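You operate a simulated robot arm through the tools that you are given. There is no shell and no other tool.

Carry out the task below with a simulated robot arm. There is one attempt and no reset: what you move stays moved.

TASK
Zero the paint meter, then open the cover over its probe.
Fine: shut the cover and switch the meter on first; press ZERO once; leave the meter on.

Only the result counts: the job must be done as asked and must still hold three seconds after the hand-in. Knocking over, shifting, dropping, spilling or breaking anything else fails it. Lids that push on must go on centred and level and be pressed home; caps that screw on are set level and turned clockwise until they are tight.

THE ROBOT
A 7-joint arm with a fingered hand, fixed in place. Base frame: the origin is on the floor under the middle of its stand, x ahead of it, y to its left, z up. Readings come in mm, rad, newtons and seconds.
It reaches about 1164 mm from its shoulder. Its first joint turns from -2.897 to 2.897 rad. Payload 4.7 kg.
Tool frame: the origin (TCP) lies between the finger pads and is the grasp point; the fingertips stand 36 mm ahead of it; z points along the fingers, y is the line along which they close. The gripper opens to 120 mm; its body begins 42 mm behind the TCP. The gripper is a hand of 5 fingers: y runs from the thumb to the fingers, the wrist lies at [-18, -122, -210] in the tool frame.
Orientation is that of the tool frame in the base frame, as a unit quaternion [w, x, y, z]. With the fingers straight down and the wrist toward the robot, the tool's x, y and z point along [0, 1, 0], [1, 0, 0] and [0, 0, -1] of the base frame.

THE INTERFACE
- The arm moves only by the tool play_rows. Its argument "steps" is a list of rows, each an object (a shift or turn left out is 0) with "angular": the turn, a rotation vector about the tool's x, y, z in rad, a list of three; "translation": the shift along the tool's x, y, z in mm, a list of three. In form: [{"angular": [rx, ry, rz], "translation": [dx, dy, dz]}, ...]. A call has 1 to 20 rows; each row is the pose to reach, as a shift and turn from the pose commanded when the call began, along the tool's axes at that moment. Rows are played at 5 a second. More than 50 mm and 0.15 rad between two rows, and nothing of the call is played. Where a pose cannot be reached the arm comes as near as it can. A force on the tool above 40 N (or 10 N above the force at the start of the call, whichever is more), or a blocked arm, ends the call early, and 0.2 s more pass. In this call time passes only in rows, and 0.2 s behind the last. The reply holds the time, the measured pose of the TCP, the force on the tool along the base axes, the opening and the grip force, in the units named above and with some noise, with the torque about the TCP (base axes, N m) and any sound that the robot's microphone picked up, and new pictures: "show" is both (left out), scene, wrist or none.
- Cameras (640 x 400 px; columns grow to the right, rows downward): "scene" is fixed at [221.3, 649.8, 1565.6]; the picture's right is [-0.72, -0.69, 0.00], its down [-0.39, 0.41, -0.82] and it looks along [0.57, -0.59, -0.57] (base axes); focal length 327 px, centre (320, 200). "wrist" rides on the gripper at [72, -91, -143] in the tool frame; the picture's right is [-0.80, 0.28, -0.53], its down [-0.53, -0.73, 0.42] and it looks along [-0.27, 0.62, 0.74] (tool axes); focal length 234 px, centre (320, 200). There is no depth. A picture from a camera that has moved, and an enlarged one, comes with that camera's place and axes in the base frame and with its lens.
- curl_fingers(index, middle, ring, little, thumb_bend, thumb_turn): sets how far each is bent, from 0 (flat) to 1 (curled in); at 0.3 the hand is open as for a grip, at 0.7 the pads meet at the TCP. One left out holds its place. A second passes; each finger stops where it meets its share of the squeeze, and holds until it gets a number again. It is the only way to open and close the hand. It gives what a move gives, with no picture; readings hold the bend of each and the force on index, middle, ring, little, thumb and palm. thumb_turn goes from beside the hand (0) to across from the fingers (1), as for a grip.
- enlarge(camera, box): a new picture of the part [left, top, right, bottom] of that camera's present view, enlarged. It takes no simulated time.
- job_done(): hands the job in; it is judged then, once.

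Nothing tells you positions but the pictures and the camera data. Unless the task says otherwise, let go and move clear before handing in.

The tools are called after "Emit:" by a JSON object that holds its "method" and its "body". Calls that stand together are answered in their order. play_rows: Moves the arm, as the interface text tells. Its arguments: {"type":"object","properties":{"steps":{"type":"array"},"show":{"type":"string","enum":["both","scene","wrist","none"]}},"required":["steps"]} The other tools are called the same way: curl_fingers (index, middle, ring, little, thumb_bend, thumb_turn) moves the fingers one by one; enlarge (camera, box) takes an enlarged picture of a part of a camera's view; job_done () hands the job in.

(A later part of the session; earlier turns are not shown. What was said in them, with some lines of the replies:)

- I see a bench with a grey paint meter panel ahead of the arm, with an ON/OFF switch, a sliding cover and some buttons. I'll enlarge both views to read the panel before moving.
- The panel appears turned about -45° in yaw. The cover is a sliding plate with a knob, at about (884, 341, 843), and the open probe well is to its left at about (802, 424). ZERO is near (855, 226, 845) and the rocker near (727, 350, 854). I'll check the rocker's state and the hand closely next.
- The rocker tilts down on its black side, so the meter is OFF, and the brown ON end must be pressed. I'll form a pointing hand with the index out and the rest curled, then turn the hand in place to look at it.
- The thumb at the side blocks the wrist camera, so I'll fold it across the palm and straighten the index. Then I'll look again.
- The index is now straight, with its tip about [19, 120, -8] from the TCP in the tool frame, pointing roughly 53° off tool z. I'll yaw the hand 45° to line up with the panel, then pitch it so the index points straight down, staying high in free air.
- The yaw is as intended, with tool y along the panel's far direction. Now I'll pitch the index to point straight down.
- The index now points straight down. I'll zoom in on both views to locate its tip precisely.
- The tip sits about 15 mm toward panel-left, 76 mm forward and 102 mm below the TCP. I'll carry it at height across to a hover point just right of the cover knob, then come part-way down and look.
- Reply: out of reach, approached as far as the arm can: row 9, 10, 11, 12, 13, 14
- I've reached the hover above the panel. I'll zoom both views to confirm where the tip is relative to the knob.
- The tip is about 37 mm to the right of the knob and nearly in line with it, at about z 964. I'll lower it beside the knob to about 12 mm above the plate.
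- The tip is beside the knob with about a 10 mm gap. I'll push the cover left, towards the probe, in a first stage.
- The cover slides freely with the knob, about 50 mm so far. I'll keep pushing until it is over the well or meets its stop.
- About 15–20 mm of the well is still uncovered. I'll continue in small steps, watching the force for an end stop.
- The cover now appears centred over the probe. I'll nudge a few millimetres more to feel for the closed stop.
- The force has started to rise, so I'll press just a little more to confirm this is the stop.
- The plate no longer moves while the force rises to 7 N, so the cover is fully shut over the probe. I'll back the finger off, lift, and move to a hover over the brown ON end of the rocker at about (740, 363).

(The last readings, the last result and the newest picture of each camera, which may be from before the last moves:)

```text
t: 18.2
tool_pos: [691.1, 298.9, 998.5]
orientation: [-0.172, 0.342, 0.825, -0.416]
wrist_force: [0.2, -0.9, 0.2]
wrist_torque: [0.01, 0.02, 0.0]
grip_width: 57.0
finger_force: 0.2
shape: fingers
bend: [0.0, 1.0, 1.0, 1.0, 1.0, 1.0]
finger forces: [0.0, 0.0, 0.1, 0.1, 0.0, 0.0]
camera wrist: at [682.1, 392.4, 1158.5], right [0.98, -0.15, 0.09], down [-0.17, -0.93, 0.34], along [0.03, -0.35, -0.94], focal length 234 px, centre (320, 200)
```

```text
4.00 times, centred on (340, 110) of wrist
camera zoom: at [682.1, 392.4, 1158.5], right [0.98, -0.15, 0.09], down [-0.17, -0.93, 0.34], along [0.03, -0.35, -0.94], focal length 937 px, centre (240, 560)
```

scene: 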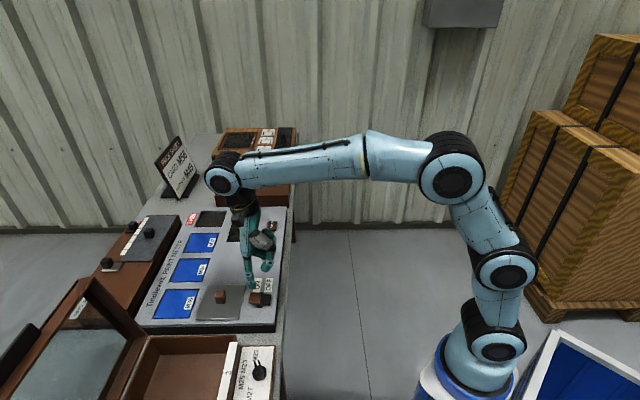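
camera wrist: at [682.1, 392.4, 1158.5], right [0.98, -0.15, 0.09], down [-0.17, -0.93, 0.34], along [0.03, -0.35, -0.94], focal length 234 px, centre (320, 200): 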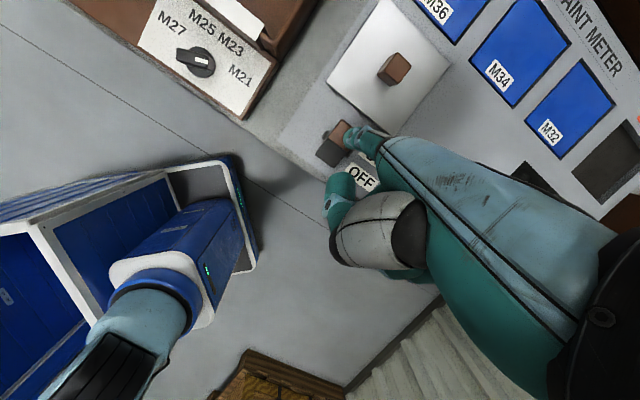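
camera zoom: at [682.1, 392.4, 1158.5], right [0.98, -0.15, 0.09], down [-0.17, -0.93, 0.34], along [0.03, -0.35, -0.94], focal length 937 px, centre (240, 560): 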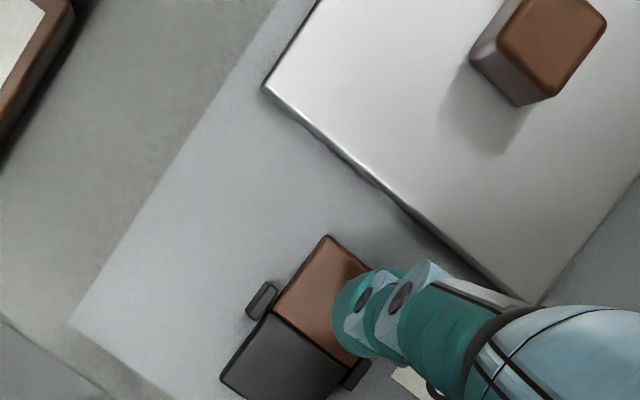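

Comparing both views, the tip is about 9 mm panel-left, 79 mm forward and 110 mm below the TCP. That puts it over the brown half near (740, 361) at about z 888. I'll lower onto it gently.

Emit:
{"method": "play_rows", "body": {"steps": [{"translation": [0, 8.0, 5.9]}, {"translation": [0, 16.1, 11.9]}, {"translation": [0, 20.9, 15.5]}, {"translation": [0, 23.3, 17.2]}, {"translation": [0, 25.7, 19.0]}, {"translation": [0, 25.7, 19.0]}], "show": "wrist"}}

Emit:
{"method": "enlarge", "body": {"camera": "scene", "box": [230, 270, 290, 320]}}

Emit:
{"method": "enlarge", "body": {"camera": "wrist", "box": [260, 80, 420, 180]}}

```text
t: 19.6
tool_pos: [692.6, 299.9, 966.2]
orientation: [-0.172, 0.342, 0.825, -0.416]
wrist_force: [-0.8, 0.7, 0.0]
wrist_torque: [0.0, -0.01, 0.0]
grip_width: 56.8
finger_force: 0.1
shape: fingers
bend: [0.0, 1.0, 1.0, 1.0, 1.0, 1.0]
finger forces: [0.1, 0.0, 0.0, 0.0, 0.0, 0.0]
camera wrist: at [683.2, 393.9, 1126.3], right [0.98, -0.15, 0.09], down [-0.17, -0.93, 0.34], along [0.03, -0.35, -0.94], focal length 234 px, centre (320, 200)
```

wrist: 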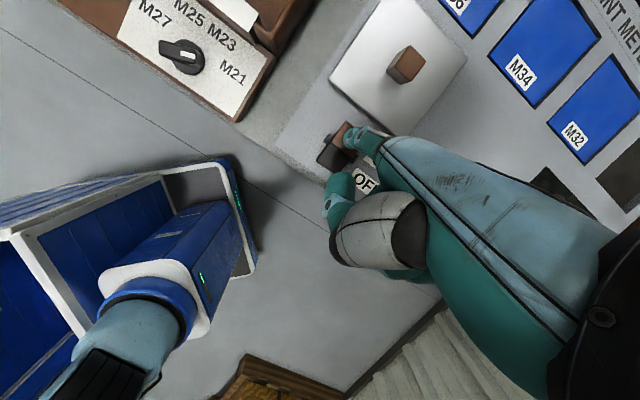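

```text
8.00 times, centred on (260, 295) of scene
camera zoom: at [221.3, 649.8, 1565.6], right [-0.72, -0.69, 0.0], down [-0.39, 0.41, -0.82], along [0.57, -0.59, -0.57], focal length 2618 px, centre (800, -560)
```

zoom: 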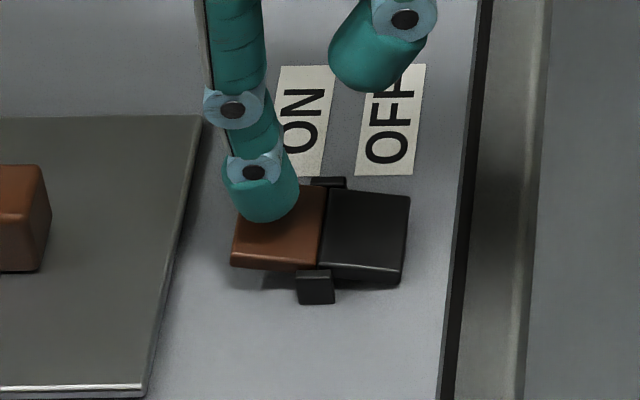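

```text
4.00 times, centred on (340, 130) of wrist
camera zoom: at [683.2, 393.9, 1126.3], right [0.98, -0.15, 0.09], down [-0.17, -0.93, 0.34], along [0.03, -0.35, -0.94], focal length 937 px, centre (240, 480)
```

zoom: 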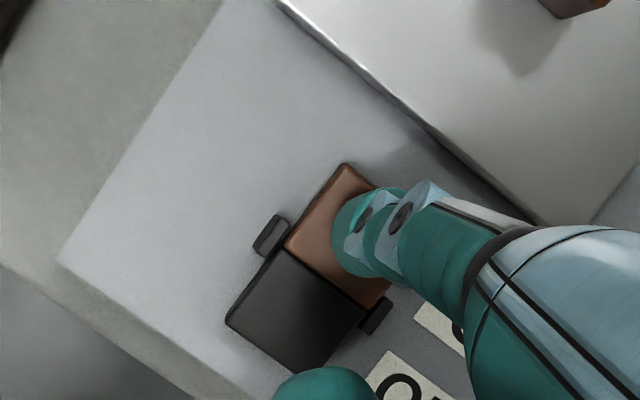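

The tip is just above the brown half with no contact yet. I'll press down in small steps.

Emit:
{"method": "play_rows", "body": {"steps": [{"translation": [0, 2.4, 1.8]}, {"translation": [0, 4.8, 3.6]}, {"translation": [0, 7.2, 5.4]}, {"translation": [0, 9.6, 7.1]}, {"translation": [0, 9.6, 7.1]}], "show": "wrist"}}

Emit:
{"method": "enlarge", "body": {"camera": "scene", "box": [230, 270, 290, 320]}}

```text
t: 20.8
tool_pos: [691.3, 300.3, 954.8]
orientation: [-0.173, 0.342, 0.825, -0.416]
wrist_force: [0.3, -0.5, -0.3]
wrist_torque: [-0.03, -0.02, 0.0]
grip_width: 57.0
finger_force: 0.0
shape: fingers
bend: [0.0, 1.0, 1.0, 1.0, 1.0, 1.0]
finger forces: [0.0, 0.0, 0.0, 0.0, 0.0, 0.0]
camera wrist: at [683.0, 393.8, 1114.1], right [0.98, -0.15, 0.09], down [-0.17, -0.93, 0.34], along [0.03, -0.35, -0.94], focal length 234 px, centre (320, 200)
```

wrist: 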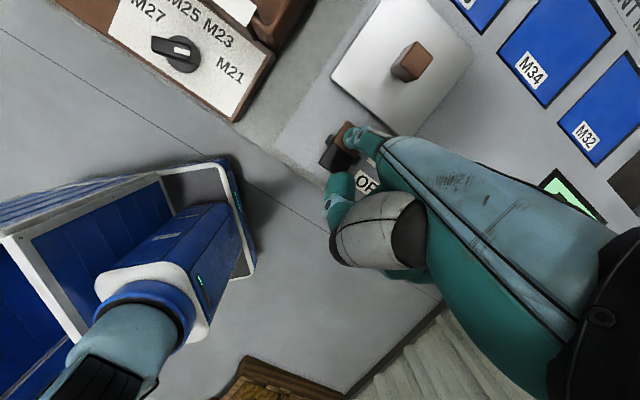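

```text
8.00 times, centred on (260, 295) of scene
camera zoom: at [221.3, 649.8, 1565.6], right [-0.72, -0.69, 0.0], down [-0.39, 0.41, -0.82], along [0.57, -0.59, -0.57], focal length 2618 px, centre (800, -560)
```

zoom: 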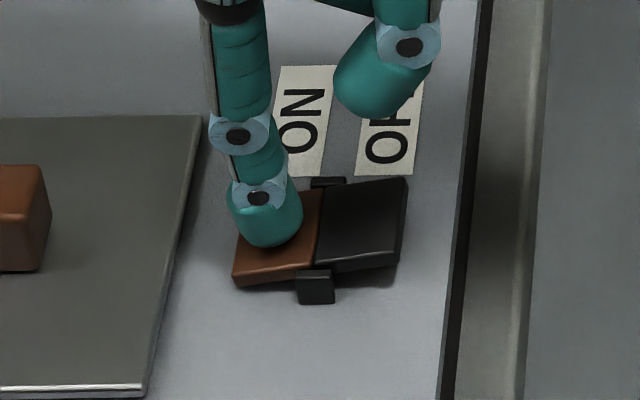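

The rocker has flipped to ON and the meter's display is lit green. I'll lift clear and move to a hover over ZERO.

Emit:
{"method": "play_rows", "body": {"steps": [{"translation": [0, -8.0, -5.9]}, {"translation": [0, -24.1, -17.8]}, {"translation": [0, -40.2, -29.7]}, {"translation": [0, -40.2, -29.7]}], "show": "both"}}

Emit:
{"method": "enlarge", "body": {"camera": "scene", "box": [200, 200, 300, 320]}}

Emit:
{"method": "enlarge", "body": {"camera": "wrist", "box": [480, 130, 640, 230]}}

```text
t: 21.8
tool_pos: [693.0, 299.5, 1005.6]
orientation: [-0.172, 0.341, 0.825, -0.416]
wrist_force: [-0.5, 0.0, 0.5]
wrist_torque: [0.01, 0.0, -0.01]
grip_width: 57.2
finger_force: 0.0
shape: fingers
bend: [0.0, 1.0, 1.0, 1.0, 1.0, 1.0]
finger forces: [0.0, 0.1, 0.0, 0.1, 0.0, 0.0]
camera wrist: at [683.4, 393.5, 1164.3], right [0.98, -0.15, 0.09], down [-0.17, -0.93, 0.34], along [0.03, -0.35, -0.94], focal length 234 px, centre (320, 200)
```

scene: 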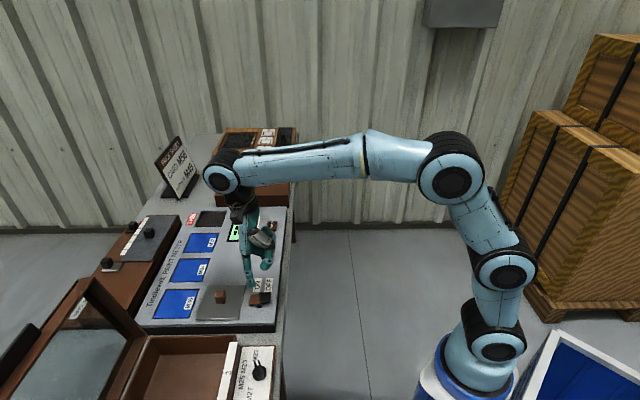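
wrist: 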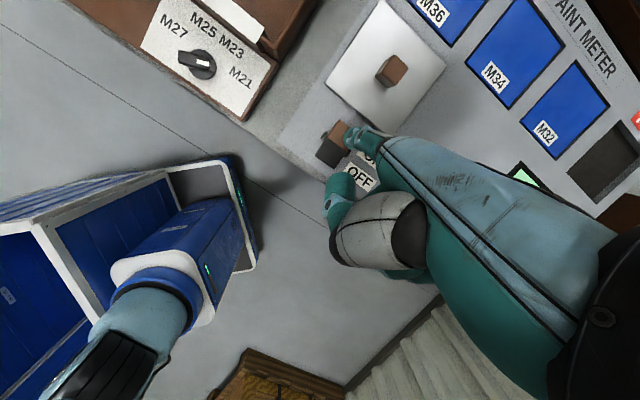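

```text
3.33 times, centred on (250, 260) of scene
camera zoom: at [221.3, 649.8, 1565.6], right [-0.72, -0.69, 0.0], down [-0.39, 0.41, -0.82], along [0.57, -0.59, -0.57], focal length 1091 px, centre (553, 0)
```

zoom: 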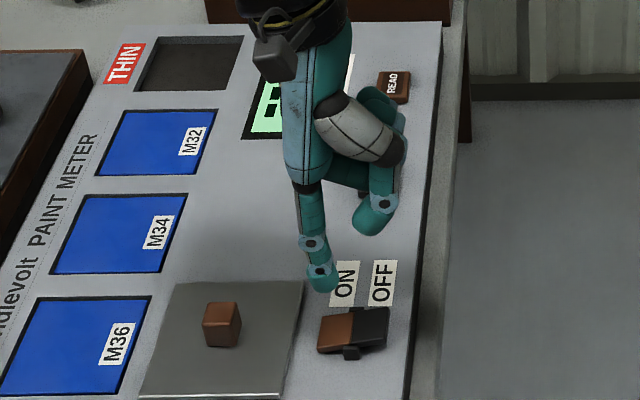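

```text
4.00 times, centred on (560, 180) of wrist
camera zoom: at [683.4, 393.5, 1164.3], right [0.98, -0.15, 0.09], down [-0.17, -0.93, 0.34], along [0.03, -0.35, -0.94], focal length 937 px, centre (-640, 280)
```

zoom: 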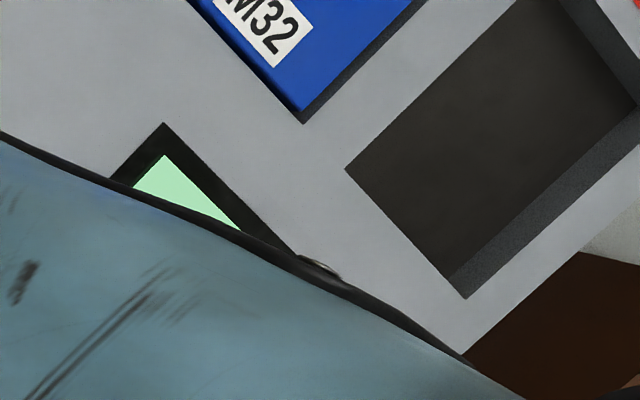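

The rocker stays in the ON position. I'll move right across the panel to hover over ZERO, at about (854, 226).

Emit:
{"method": "play_rows", "body": {"steps": [{"translation": [-35, -2.0, 2.8]}, {"translation": [-70, -4.1, 5.5]}, {"translation": [-105, -6.1, 8.3]}, {"translation": [-140, -8.2, 11.0]}, {"translation": [-175, -10.2, 13.8]}, {"translation": [-175, -10.2, 13.8]}], "show": "both"}}

Emit:
{"method": "enlarge", "body": {"camera": "scene", "box": [225, 195, 305, 275]}}

Emit:
{"method": "enlarge", "body": {"camera": "wrist", "box": [260, 80, 420, 180]}}

```text
t: 23.2
tool_pos: [805.2, 164.9, 1004.8]
orientation: [-0.172, 0.341, 0.825, -0.416]
wrist_force: [0.3, -0.1, -0.7]
wrist_torque: [-0.01, 0.02, -0.02]
grip_width: 57.3
finger_force: 0.0
shape: fingers
bend: [0.0, 1.0, 1.0, 1.0, 1.0, 1.0]
finger forces: [0.1, 0.1, 0.0, 0.1, 0.0, 0.1]
camera wrist: at [796.3, 258.9, 1164.9], right [0.98, -0.15, 0.09], down [-0.17, -0.93, 0.34], along [0.03, -0.35, -0.94], focal length 234 px, centre (320, 200)
```

scene: 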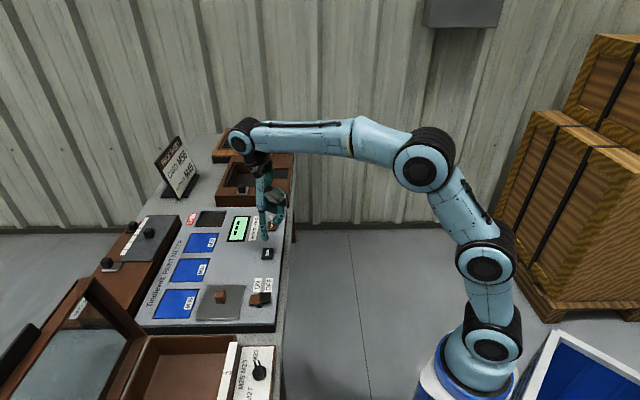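
wrist: 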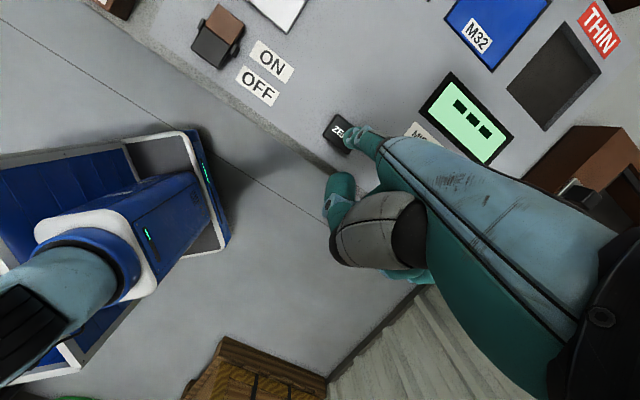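

```text
5.00 times, centred on (265, 235) of scene
camera zoom: at [221.3, 649.8, 1565.6], right [-0.72, -0.69, 0.0], down [-0.39, 0.41, -0.82], along [0.57, -0.59, -0.57], focal length 1636 px, centre (595, 25)
```

zoom: 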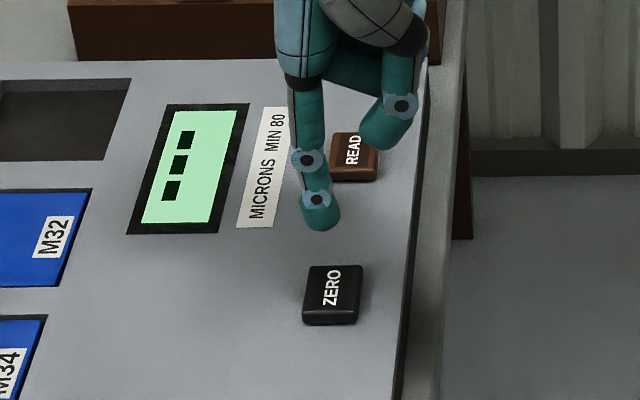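

```text
4.00 times, centred on (340, 130) of wrist
camera zoom: at [796.3, 258.9, 1164.9], right [0.98, -0.15, 0.09], down [-0.17, -0.93, 0.34], along [0.03, -0.35, -0.94], focal length 937 px, centre (240, 480)
```

zoom: 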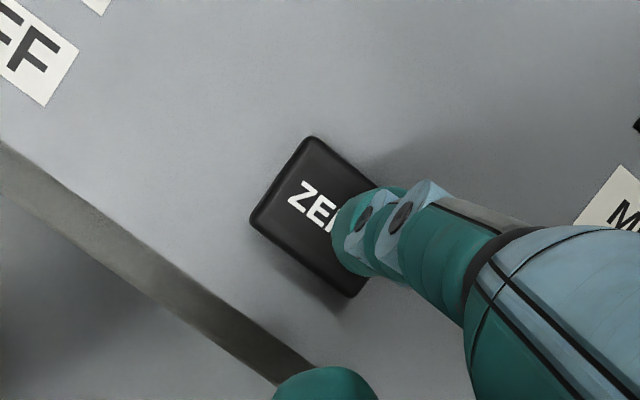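

The tip lines up with ZERO in both views. I'll come down to about 15 mm above it and check the alignment once more.

Emit:
{"method": "play_rows", "body": {"steps": [{"translation": [0, 9.6, 7.1]}, {"translation": [0, 19.3, 14.3]}, {"translation": [0, 27.3, 20.2]}, {"translation": [0, 27.3, 20.2]}], "show": "wrist"}}

Emit:
{"method": "enlarge", "body": {"camera": "scene", "box": [235, 225, 295, 275]}}

Emit:
{"method": "enlarge", "body": {"camera": "wrist", "box": [260, 80, 420, 180]}}

```text
t: 24.2
tool_pos: [803.5, 165.9, 971.7]
orientation: [-0.172, 0.342, 0.825, -0.416]
wrist_force: [-0.9, -0.1, 0.1]
wrist_torque: [0.02, -0.02, 0.01]
grip_width: 57.1
finger_force: 0.0
shape: fingers
bend: [0.0, 1.0, 1.0, 1.0, 1.0, 1.0]
finger forces: [0.1, 0.1, 0.0, 0.1, 0.0, 0.0]
camera wrist: at [794.4, 259.3, 1131.3], right [0.98, -0.15, 0.09], down [-0.17, -0.93, 0.34], along [0.03, -0.35, -0.94], focal length 234 px, centre (320, 200)
```

wrist: 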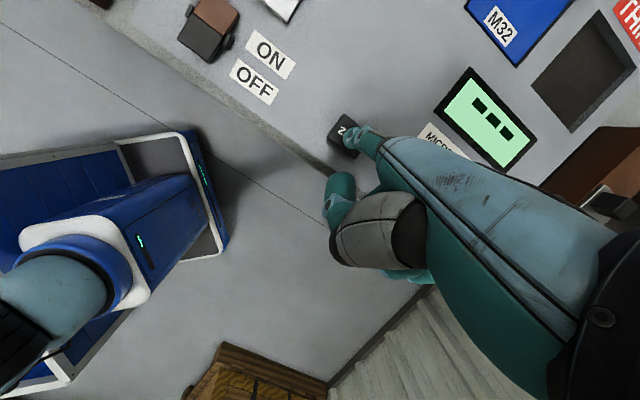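

```text
8.00 times, centred on (265, 250) of scene
camera zoom: at [221.3, 649.8, 1565.6], right [-0.72, -0.69, 0.0], down [-0.39, 0.41, -0.82], along [0.57, -0.59, -0.57], focal length 2618 px, centre (760, -200)
```

zoom: 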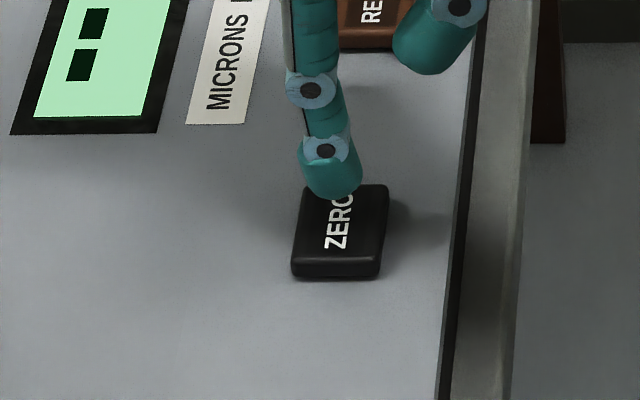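

```text
4.00 times, centred on (340, 130) of wrist
camera zoom: at [794.4, 259.3, 1131.3], right [0.98, -0.15, 0.09], down [-0.17, -0.93, 0.34], along [0.03, -0.35, -0.94], focal length 937 px, centre (240, 480)
```

zoom: 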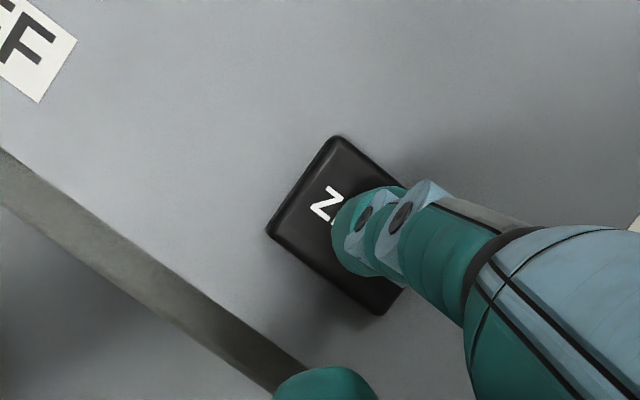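

The tip is centred on ZERO, about 12 mm above it. I'll press down smoothly now.

Emit:
{"method": "play_rows", "body": {"steps": [{"translation": [0, 4.0, 3.0]}, {"translation": [0, 7.2, 5.4]}, {"translation": [0, 9.6, 7.1]}, {"translation": [0, 12.1, 8.9]}, {"translation": [0, 12.1, 8.9]}], "show": "wrist"}}

Emit:
{"method": "enlarge", "body": {"camera": "scene", "box": [215, 205, 295, 275]}}

Emit:
{"method": "enlarge", "body": {"camera": "wrist", "box": [300, 30, 560, 190]}}

```text
t: 25.4
tool_pos: [802.0, 164.4, 957.0]
orientation: [-0.173, 0.342, 0.825, -0.415]
wrist_force: [-0.1, -0.4, 0.0]
wrist_torque: [-0.01, 0.0, 0.0]
grip_width: 56.9
finger_force: 0.0
shape: fingers
bend: [0.0, 1.0, 1.0, 1.0, 1.0, 1.0]
finger forces: [0.1, 0.0, 0.0, 0.1, 0.1, 0.0]
camera wrist: at [794.9, 258.6, 1115.5], right [0.98, -0.15, 0.09], down [-0.17, -0.93, 0.34], along [0.03, -0.35, -0.94], focal length 234 px, centre (320, 200)
```

wrist: 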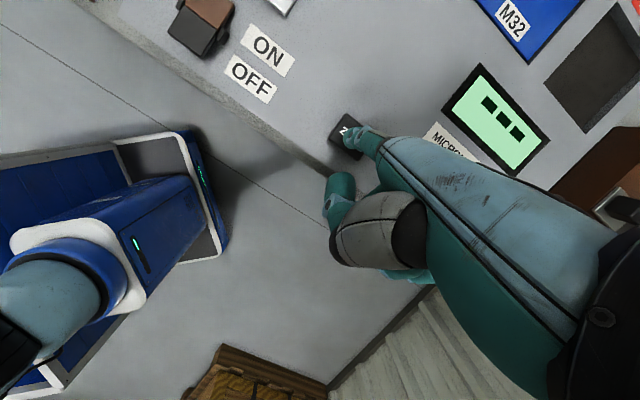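

```text
5.71 times, centred on (255, 240) of scene
camera zoom: at [221.3, 649.8, 1565.6], right [-0.72, -0.69, 0.0], down [-0.39, 0.41, -0.82], along [0.57, -0.59, -0.57], focal length 1870 px, centre (691, -29)
```

zoom: 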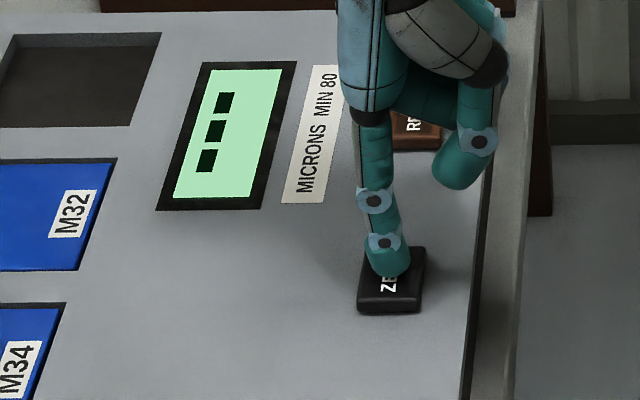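

```text
2.46 times, centred on (430, 110) of wrist
camera zoom: at [794.9, 258.6, 1115.5], right [0.98, -0.15, 0.09], down [-0.17, -0.93, 0.34], along [0.03, -0.35, -0.94], focal length 576 px, centre (49, 422)
```

zoom: 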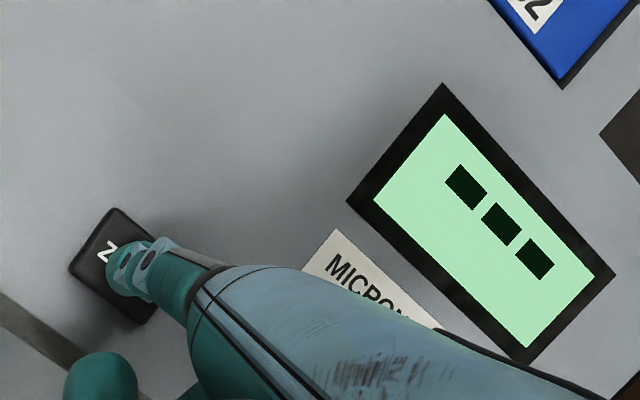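

There is no contact yet and the display still shows "---". I'll continue down in small steps.

Emit:
{"method": "play_rows", "body": {"steps": [{"translation": [0, 2.0, 1.5]}, {"translation": [0, 4.0, 3.0]}, {"translation": [0, 6.0, 4.5]}, {"translation": [0, 7.2, 5.4]}], "show": "wrist"}}

Emit:
{"method": "enlarge", "body": {"camera": "scene", "box": [215, 205, 295, 275]}}

Emit:
{"method": "enlarge", "body": {"camera": "wrist", "box": [300, 30, 560, 190]}}

```text
t: 26.4
tool_pos: [803.3, 165.1, 946.5]
orientation: [-0.173, 0.342, 0.825, -0.416]
wrist_force: [0.3, 0.4, 4.2]
wrist_torque: [0.19, -0.15, 0.01]
grip_width: 57.1
finger_force: 1.7
shape: fingers
bend: [0.0, 1.0, 1.0, 1.0, 1.0, 1.0]
finger forces: [3.4, 0.0, 0.0, 0.1, 0.1, 0.0]
heard: click
camera wrist: at [794.2, 258.7, 1106.6], right [0.98, -0.15, 0.09], down [-0.17, -0.93, 0.34], along [0.03, -0.35, -0.94], focal length 234 px, centre (320, 200)
```

wrist: 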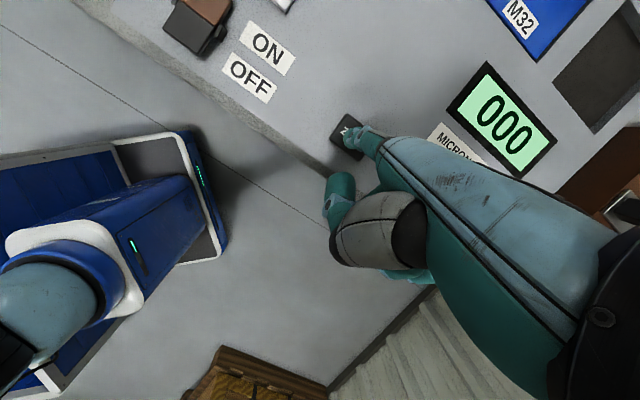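

```text
5.71 times, centred on (255, 240) of scene
camera zoom: at [221.3, 649.8, 1565.6], right [-0.72, -0.69, 0.0], down [-0.39, 0.41, -0.82], along [0.57, -0.59, -0.57], focal length 1870 px, centre (691, -29)
```

zoom: 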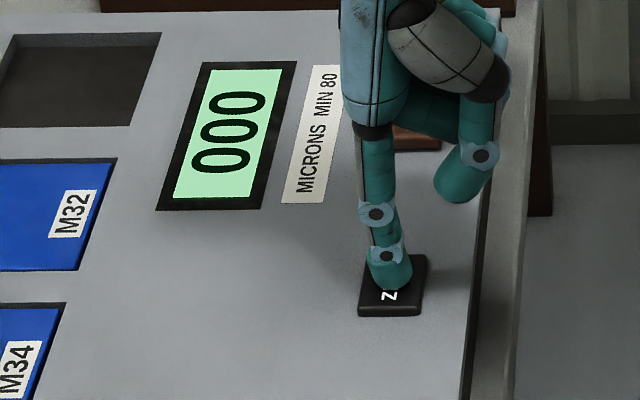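

```text
2.46 times, centred on (430, 110) of wrist
camera zoom: at [794.2, 258.7, 1106.6], right [0.98, -0.15, 0.09], down [-0.17, -0.93, 0.34], along [0.03, -0.35, -0.94], focal length 576 px, centre (49, 422)
```

zoom: 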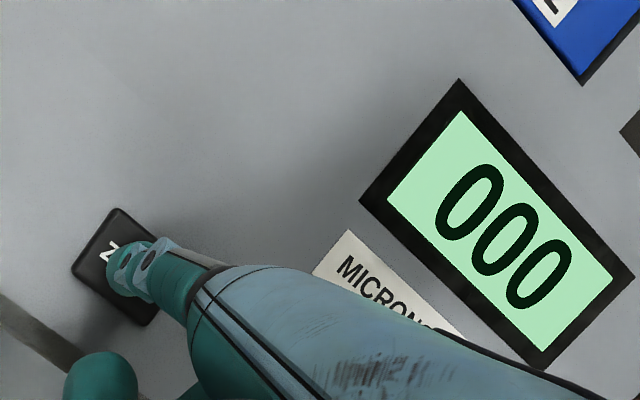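

There was a click and the display reads 000, so the meter is zeroed. I'll lift straight off, without touching ZERO again, and carry the finger over to the left side of the cover knob.

Emit:
{"method": "play_rows", "body": {"steps": [{"translation": [0, -16.1, -11.9]}, {"translation": [0, -36.2, -26.8]}, {"translation": [0, -52.3, -38.6]}, {"translation": [36.1, -42.3, -52.2]}, {"translation": [72.2, -32.3, -65.7]}, {"translation": [108.3, -22.3, -79.2]}, {"translation": [144.3, -12.2, -92.8]}, {"translation": [180.4, -2.2, -106.3]}, {"translation": [216.5, 7.8, -119.9]}, {"translation": [216.5, 7.8, -119.9]}], "show": "both"}}

Emit:
{"method": "enlarge", "body": {"camera": "scene", "box": [180, 200, 300, 330]}}

Emit:
{"method": "enlarge", "body": {"camera": "wrist", "box": [260, 60, 500, 210]}}

```text
t: 28.6
tool_pos: [722.3, 390.0, 1014.6]
orientation: [-0.172, 0.342, 0.825, -0.416]
wrist_force: [0.0, -0.9, 0.0]
wrist_torque: [0.02, 0.0, 0.0]
grip_width: 57.2
finger_force: 0.1
shape: fingers
bend: [0.0, 1.0, 1.0, 1.0, 1.0, 1.0]
finger forces: [0.0, 0.1, 0.1, 0.1, 0.0, 0.0]
camera wrist: at [714.3, 483.7, 1173.3], right [0.98, -0.15, 0.09], down [-0.17, -0.93, 0.34], along [0.03, -0.35, -0.94], focal length 234 px, centre (320, 200)
```

scene: 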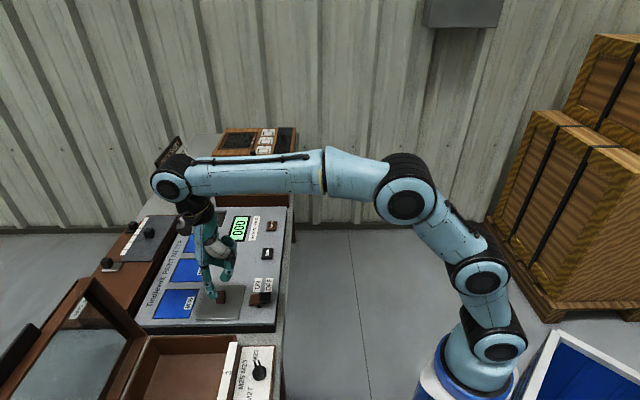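
wrist: 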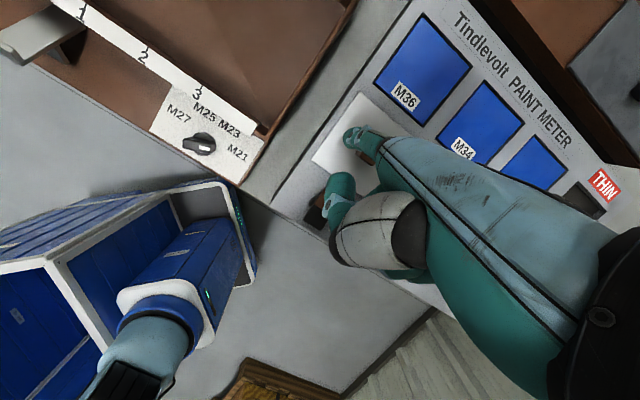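

```text
3.08 times, centred on (240, 265) of scene
camera zoom: at [221.3, 649.8, 1565.6], right [-0.72, -0.69, 0.0], down [-0.39, 0.41, -0.82], along [0.57, -0.59, -0.57], focal length 1007 px, centre (566, 0)
```

zoom: 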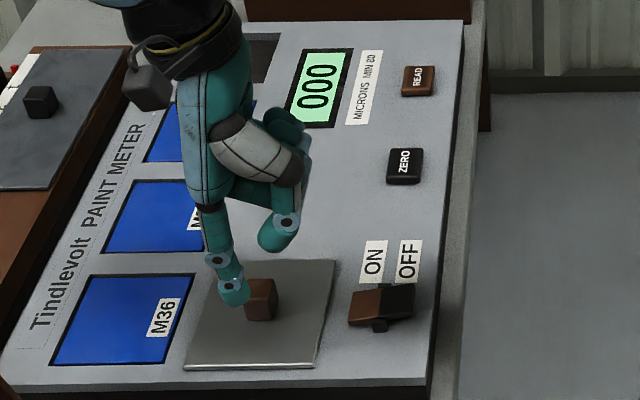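

```text
2.67 times, centred on (380, 135) of wrist
camera zoom: at [714.3, 483.7, 1173.3], right [0.98, -0.15, 0.09], down [-0.17, -0.93, 0.34], along [0.03, -0.35, -0.94], focal length 624 px, centre (160, 373)
```

zoom: 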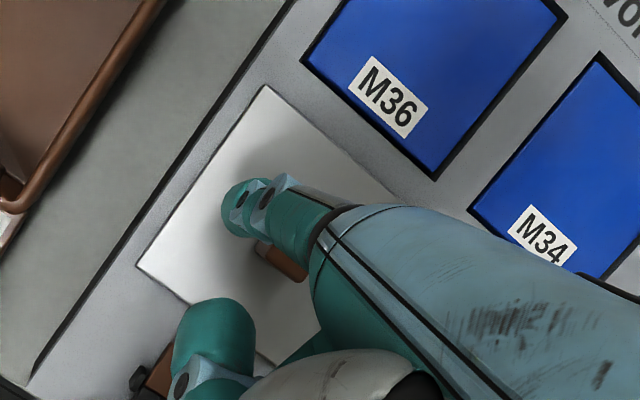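

The display still reads 000 and the finger hangs left of the knob with about 14 mm of gap. I'll lower it beside the knob.

Emit:
{"method": "play_rows", "body": {"steps": [{"translation": [0, 20.1, 14.9]}, {"translation": [0, 33.8, 30.0]}, {"translation": [0, 45.0, 38.3]}, {"translation": [0, 45.0, 38.3]}], "show": "wrist"}}

Emit:
{"method": "enlarge", "body": {"camera": "scene", "box": [180, 250, 280, 330]}}

Emit:
{"method": "enlarge", "body": {"camera": "wrist", "box": [280, 80, 440, 180]}}

```text
t: 29.6
tool_pos: [720.2, 386.5, 953.8]
orientation: [-0.172, 0.342, 0.825, -0.416]
wrist_force: [-0.3, -0.7, -0.2]
wrist_torque: [0.02, 0.0, 0.02]
grip_width: 57.1
finger_force: 0.0
shape: fingers
bend: [0.0, 1.0, 1.0, 1.0, 1.0, 1.0]
finger forces: [0.0, 0.1, 0.0, 0.0, 0.1, 0.0]
camera wrist: at [711.2, 480.2, 1113.4], right [0.98, -0.15, 0.09], down [-0.17, -0.93, 0.34], along [0.03, -0.35, -0.94], focal length 234 px, centre (320, 200)
```

wrist: 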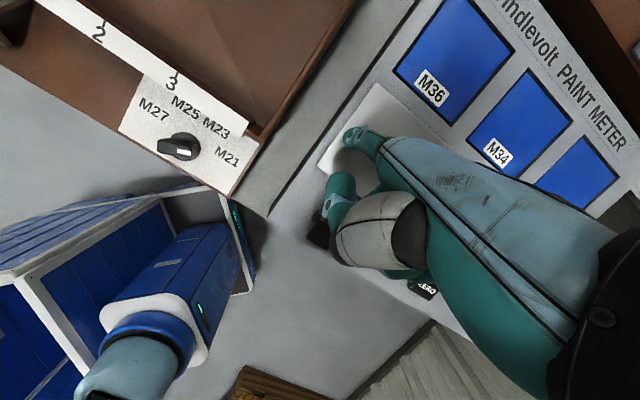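

```text
5.00 times, centred on (230, 290) of scene
camera zoom: at [221.3, 649.8, 1565.6], right [-0.72, -0.69, 0.0], down [-0.39, 0.41, -0.82], along [0.57, -0.59, -0.57], focal length 1636 px, centre (770, -250)
```

zoom: 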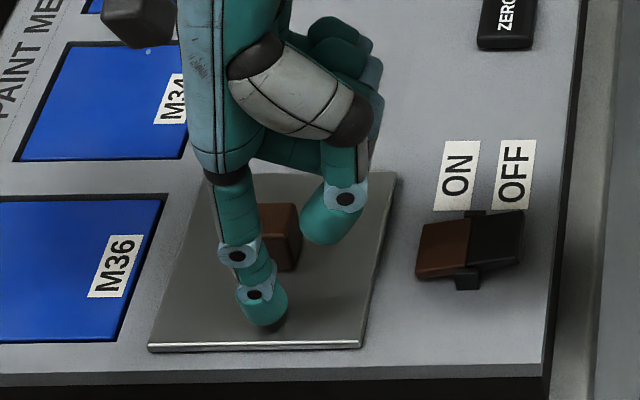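

```text
4.00 times, centred on (360, 130) of wrist
camera zoom: at [711.2, 480.2, 1113.4], right [0.98, -0.15, 0.09], down [-0.17, -0.93, 0.34], along [0.03, -0.35, -0.94], focal length 937 px, centre (160, 480)
```

zoom: 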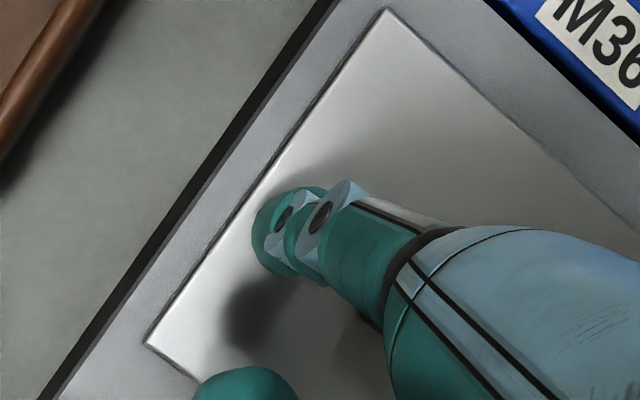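

The finger is aligned with the knob on its left side. I'll now push the cover right, to open it, in stages.

Emit:
{"method": "play_rows", "body": {"steps": [{"translation": [-8, 0, 0]}, {"translation": [-16, 0, 0]}, {"translation": [-24, 0, 0]}, {"translation": [-32, 0, 0]}, {"translation": [-40, 0, 0]}, {"translation": [-48, 0, 0]}, {"translation": [-56, 0, 0]}, {"translation": [-64, 0, 0]}], "show": "wrist"}}

Emit:
{"method": "enlarge", "body": {"camera": "scene", "box": [180, 230, 280, 330]}}

```text
t: 31.4
tool_pos: [764.7, 341.6, 954.1]
orientation: [-0.172, 0.341, 0.825, -0.416]
wrist_force: [-0.9, 1.4, 0.4]
wrist_torque: [0.14, 0.0, 0.08]
grip_width: 57.5
finger_force: 0.6
shape: fingers
bend: [0.0, 1.0, 1.0, 1.0, 1.0, 1.0]
finger forces: [1.4, 0.1, 0.1, 0.0, 0.0, 0.0]
camera wrist: at [755.1, 434.3, 1112.7], right [0.98, -0.15, 0.09], down [-0.17, -0.93, 0.34], along [0.03, -0.35, -0.94], focal length 234 px, centre (320, 200)
```

wrist: 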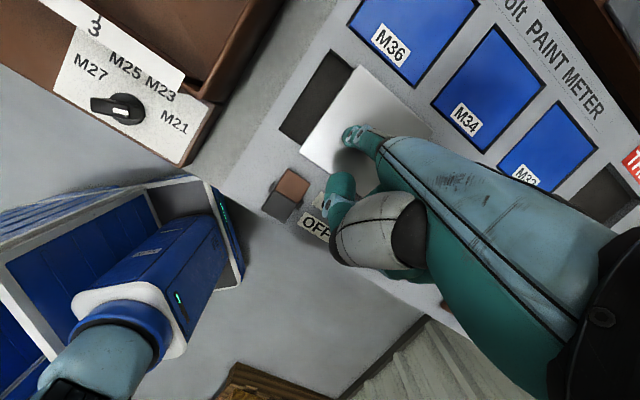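

```text
4.00 times, centred on (230, 280) of scene
camera zoom: at [221.3, 649.8, 1565.6], right [-0.72, -0.69, 0.0], down [-0.39, 0.41, -0.82], along [0.57, -0.59, -0.57], focal length 1309 px, centre (680, -120)
```

zoom: 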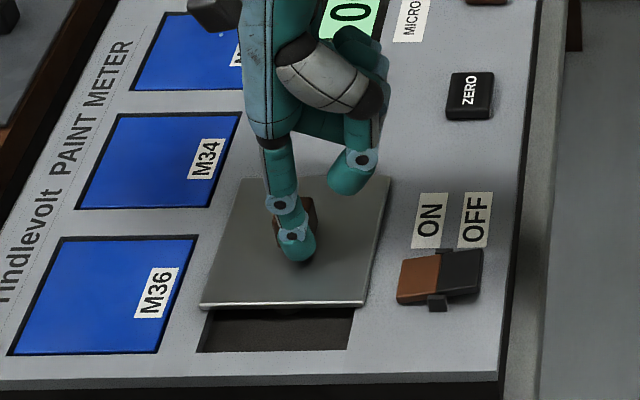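

The cover is sliding open, with part of the well exposed. I'll continue pushing right.

Emit:
{"method": "play_rows", "body": {"steps": [{"translation": [-8, 0, 0]}, {"translation": [-16, 0, 0]}, {"translation": [-24, 0, 0]}, {"translation": [-32, 0, 0]}, {"translation": [-40, 0, 0]}, {"translation": [-48, 0, 0]}, {"translation": [-56, 0, 0]}], "show": "wrist"}}

Emit:
{"method": "enlarge", "body": {"camera": "scene", "box": [180, 220, 280, 320]}}

```text
t: 33.0
tool_pos: [803.4, 300.7, 952.8]
orientation: [-0.173, 0.342, 0.825, -0.416]
wrist_force: [-0.1, 1.1, 0.3]
wrist_torque: [0.07, 0.04, 0.07]
grip_width: 57.6
finger_force: 0.8
shape: fingers
bend: [0.0, 1.0, 1.0, 1.0, 1.0, 1.0]
finger forces: [1.3, 0.1, 0.1, 0.0, 0.1, 0.1]
camera wrist: at [794.7, 394.6, 1113.0], right [0.98, -0.15, 0.09], down [-0.17, -0.93, 0.34], along [0.03, -0.35, -0.94], focal length 234 px, centre (320, 200)
```

wrist: 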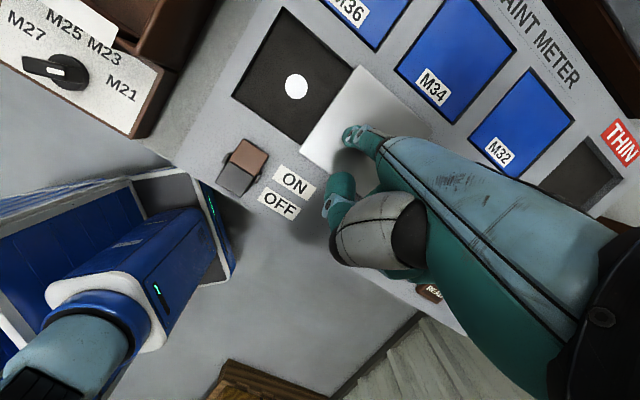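

```text
4.00 times, centred on (230, 270) of scene
camera zoom: at [221.3, 649.8, 1565.6], right [-0.72, -0.69, 0.0], down [-0.39, 0.41, -0.82], along [0.57, -0.59, -0.57], focal length 1309 px, centre (680, -80)
```

zoom: 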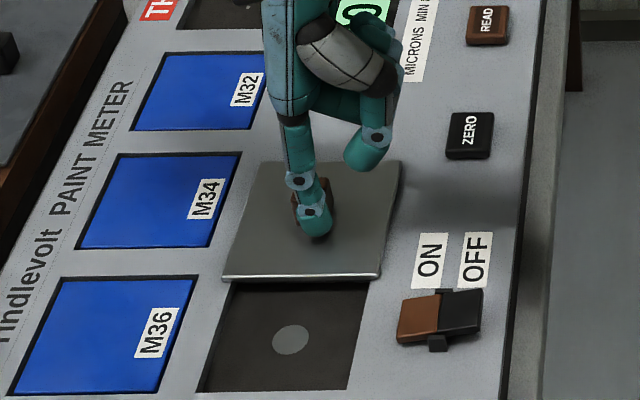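

The probe is almost fully exposed. I'll push the last bit in small steps until the open stop.

Emit:
{"method": "play_rows", "body": {"steps": [{"translation": [-4, 0, 0]}, {"translation": [-8, 0, 0]}, {"translation": [-11, 0, 0]}, {"translation": [-14, 0, 0]}, {"translation": [-14, 0, 0]}], "show": "wrist"}}

Emit:
{"method": "enlarge", "body": {"camera": "scene", "box": [180, 220, 280, 320]}}

```text
t: 34.2
tool_pos: [813.1, 292.4, 953.6]
orientation: [-0.172, 0.342, 0.825, -0.416]
wrist_force: [-0.8, 1.9, 1.6]
wrist_torque: [0.2, -0.04, 0.11]
grip_width: 57.4
finger_force: 1.0
shape: fingers
bend: [0.0, 1.0, 1.0, 1.0, 1.0, 1.0]
finger forces: [1.8, 0.0, 0.0, 0.0, 0.1, 0.1]
camera wrist: at [804.6, 384.4, 1112.4], right [0.98, -0.15, 0.09], down [-0.17, -0.93, 0.34], along [0.03, -0.35, -0.94], focal length 234 px, centre (320, 200)
```

wrist: 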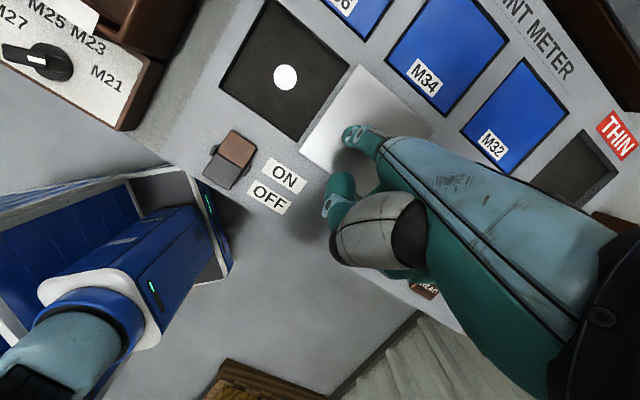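

```text
4.00 times, centred on (230, 270) of scene
camera zoom: at [221.3, 649.8, 1565.6], right [-0.72, -0.69, 0.0], down [-0.39, 0.41, -0.82], along [0.57, -0.59, -0.57], focal length 1309 px, centre (680, -80)
```

zoom: 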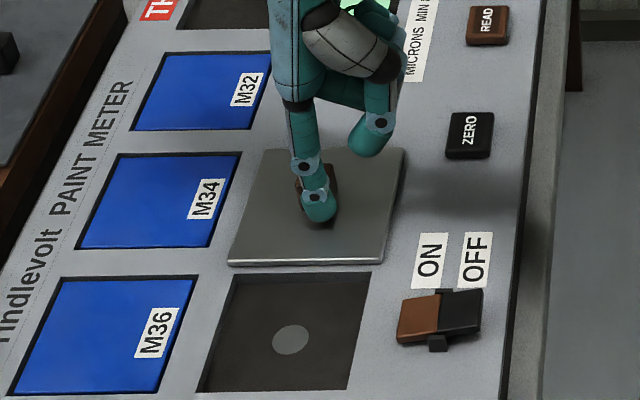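

Compared with the first picture, the plate still has about 7 mm to go to its original fully open position. I'll continue pushing to the stop.

Emit:
{"method": "play_rows", "body": {"steps": [{"translation": [-3, 0, 0]}, {"translation": [-6, 0, 0]}, {"translation": [-9, 0, 0]}, {"translation": [-9, 0, 0]}], "show": "none"}}

Emit:
{"method": "enlarge", "body": {"camera": "scene", "box": [180, 220, 280, 320]}}

```text
t: 35.2
tool_pos: [820.7, 285.4, 954.3]
orientation: [-0.172, 0.342, 0.825, -0.414]
wrist_force: [-0.3, 2.0, -0.1]
wrist_torque: [0.14, 0.02, 0.1]
grip_width: 57.0
finger_force: 1.6
shape: fingers
bend: [0.0, 1.0, 1.0, 1.0, 1.0, 1.0]
finger forces: [1.6, 0.1, 0.0, 0.1, 0.0, 0.0]
```

```text
4.00 times, centred on (230, 270) of scene
camera zoom: at [221.3, 649.8, 1565.6], right [-0.72, -0.69, 0.0], down [-0.39, 0.41, -0.82], along [0.57, -0.59, -0.57], focal length 1309 px, centre (680, -80)
```

zoom: 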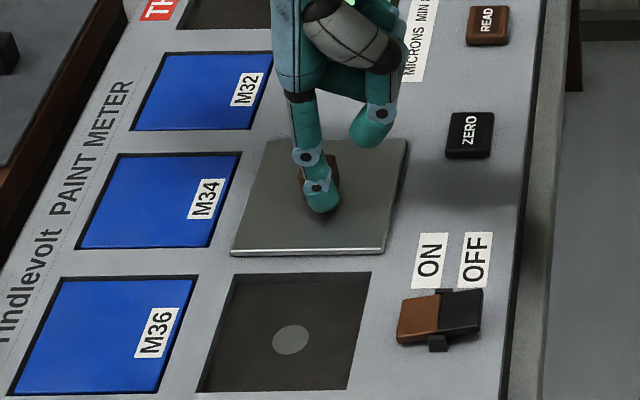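

The plate is back at about its original open position. I'll push a few millimetres more to confirm it is against the stop.

Emit:
{"method": "play_rows", "body": {"steps": [{"translation": [-2, 0, 0]}, {"translation": [-4, 0, 0]}, {"translation": [-6, 0, 0]}, {"translation": [-6, 0, 0]}], "show": "none"}}

Emit:
{"method": "enlarge", "body": {"camera": "scene", "box": [180, 220, 280, 320]}}

```text
t: 36.2
tool_pos: [823.3, 281.5, 952.9]
orientation: [-0.172, 0.342, 0.825, -0.416]
wrist_force: [-4.4, 5.2, 2.3]
wrist_torque: [0.38, 0.24, 0.44]
grip_width: 57.0
finger_force: 2.4
shape: fingers
bend: [0.0, 1.0, 1.0, 1.0, 1.0, 1.0]
finger forces: [5.8, 0.1, 0.0, 0.1, 0.0, 0.0]
```

```text
4.00 times, centred on (230, 270) of scene
camera zoom: at [221.3, 649.8, 1565.6], right [-0.72, -0.69, 0.0], down [-0.39, 0.41, -0.82], along [0.57, -0.59, -0.57], focal length 1309 px, centre (680, -80)
```

zoom: 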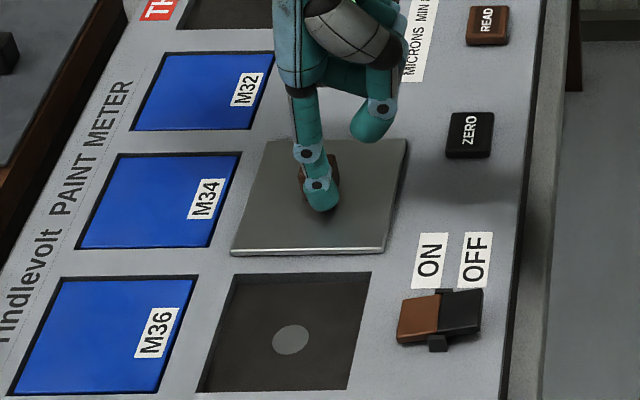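

The force rises while the plate stays put, so the cover is fully open at its stop. I'll back the finger off, lift clear and retreat towards the robot.

Emit:
{"method": "play_rows", "body": {"steps": [{"translation": [8, 0, 0]}, {"translation": [16, 0, 0]}, {"translation": [16, -16.1, -11.9]}, {"translation": [16, -40.2, -29.7]}, {"translation": [16, -72.4, -53.5]}, {"translation": [16, -96.5, -71.3]}, {"translation": [16, -120.3, -39.1]}, {"translation": [16, -144.1, -6.9]}, {"translation": [16, -167.9, 25.3]}, {"translation": [16, -191.7, 57.5]}, {"translation": [16, -191.7, 57.5]}], "show": "both"}}

Emit:
{"method": "enlarge", "body": {"camera": "scene", "box": [130, 190, 300, 340]}}

Emit:
{"method": "enlarge", "body": {"camera": "wrist", "box": [160, 0, 480, 200]}}

```text
t: 38.6
tool_pos: [698.5, 178.1, 1070.9]
orientation: [-0.172, 0.342, 0.825, -0.415]
wrist_force: [0.0, -0.2, -0.1]
wrist_torque: [-0.04, 0.02, -0.02]
grip_width: 57.0
finger_force: 0.0
shape: fingers
bend: [0.0, 1.0, 1.0, 1.0, 1.0, 1.0]
finger forces: [0.0, 0.0, 0.0, 0.1, 0.1, 0.0]
camera wrist: at [690.8, 271.6, 1230.7], right [0.98, -0.15, 0.09], down [-0.17, -0.93, 0.34], along [0.03, -0.35, -0.94], focal length 234 px, centre (320, 200)
```

scene: 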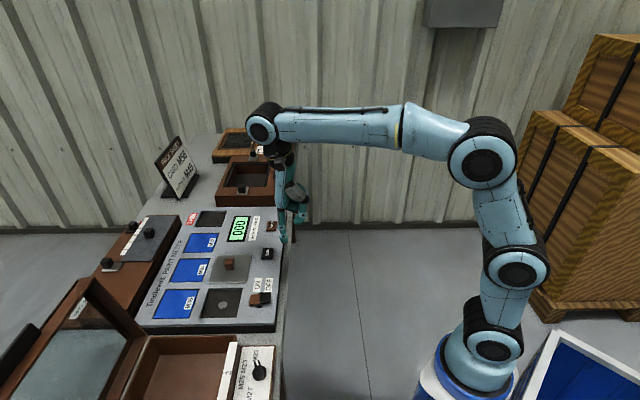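
wrist: 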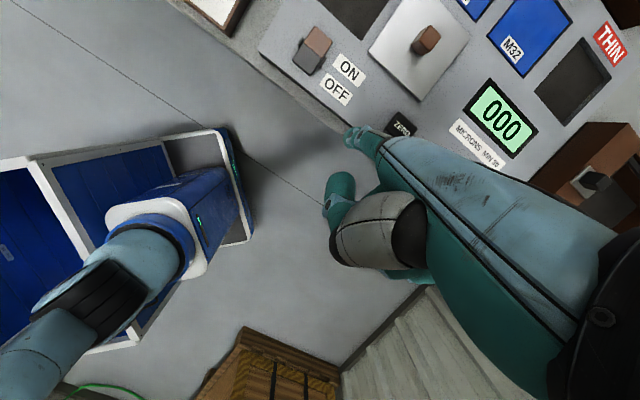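

```text
2.67 times, centred on (215, 265) of scene
camera zoom: at [221.3, 649.8, 1565.6], right [-0.72, -0.69, 0.0], down [-0.39, 0.41, -0.82], along [0.57, -0.59, -0.57], focal length 873 px, centre (600, 27)
```

zoom: 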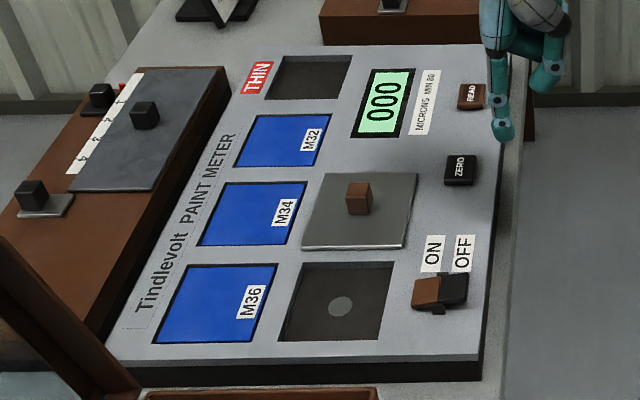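

```text
2.00 times, centred on (320, 100) of wrist
camera zoom: at [690.8, 271.6, 1230.7], right [0.98, -0.15, 0.09], down [-0.17, -0.93, 0.34], along [0.03, -0.35, -0.94], focal length 468 px, centre (320, 400)
```

zoom: 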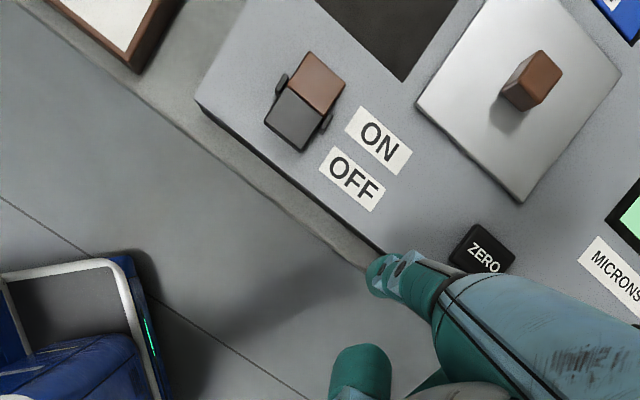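

The probe is uncovered, the display reads 000, the rocker is on ON, and nothing else on the bench looks moved. The hand is clear, so I'm handing the job in.

Emit:
{"method": "job_done", "body": {}}

```text
The job is handed in.
```

The paint meter is zeroed and left on, with the cover over its probe fully open. I did the steps in the order you asked:

1. **Cover shut:** I slid it over the probe until it met its stop.
2. **Meter on:** I pressed the ON end of the switch and the display lit up.
3. **ZERO pressed once:** it clicked once and the display changed from dashes to 000.
4. **Cover opened:** I slid it back to its open stop, which leaves the probe uncovered.

At hand-in the display still read 000 and the switch was on ON. The hand was clear of the panel, and nothing else on the bench looked moved. The job has been handed in, but I haven't been told how it was judged.
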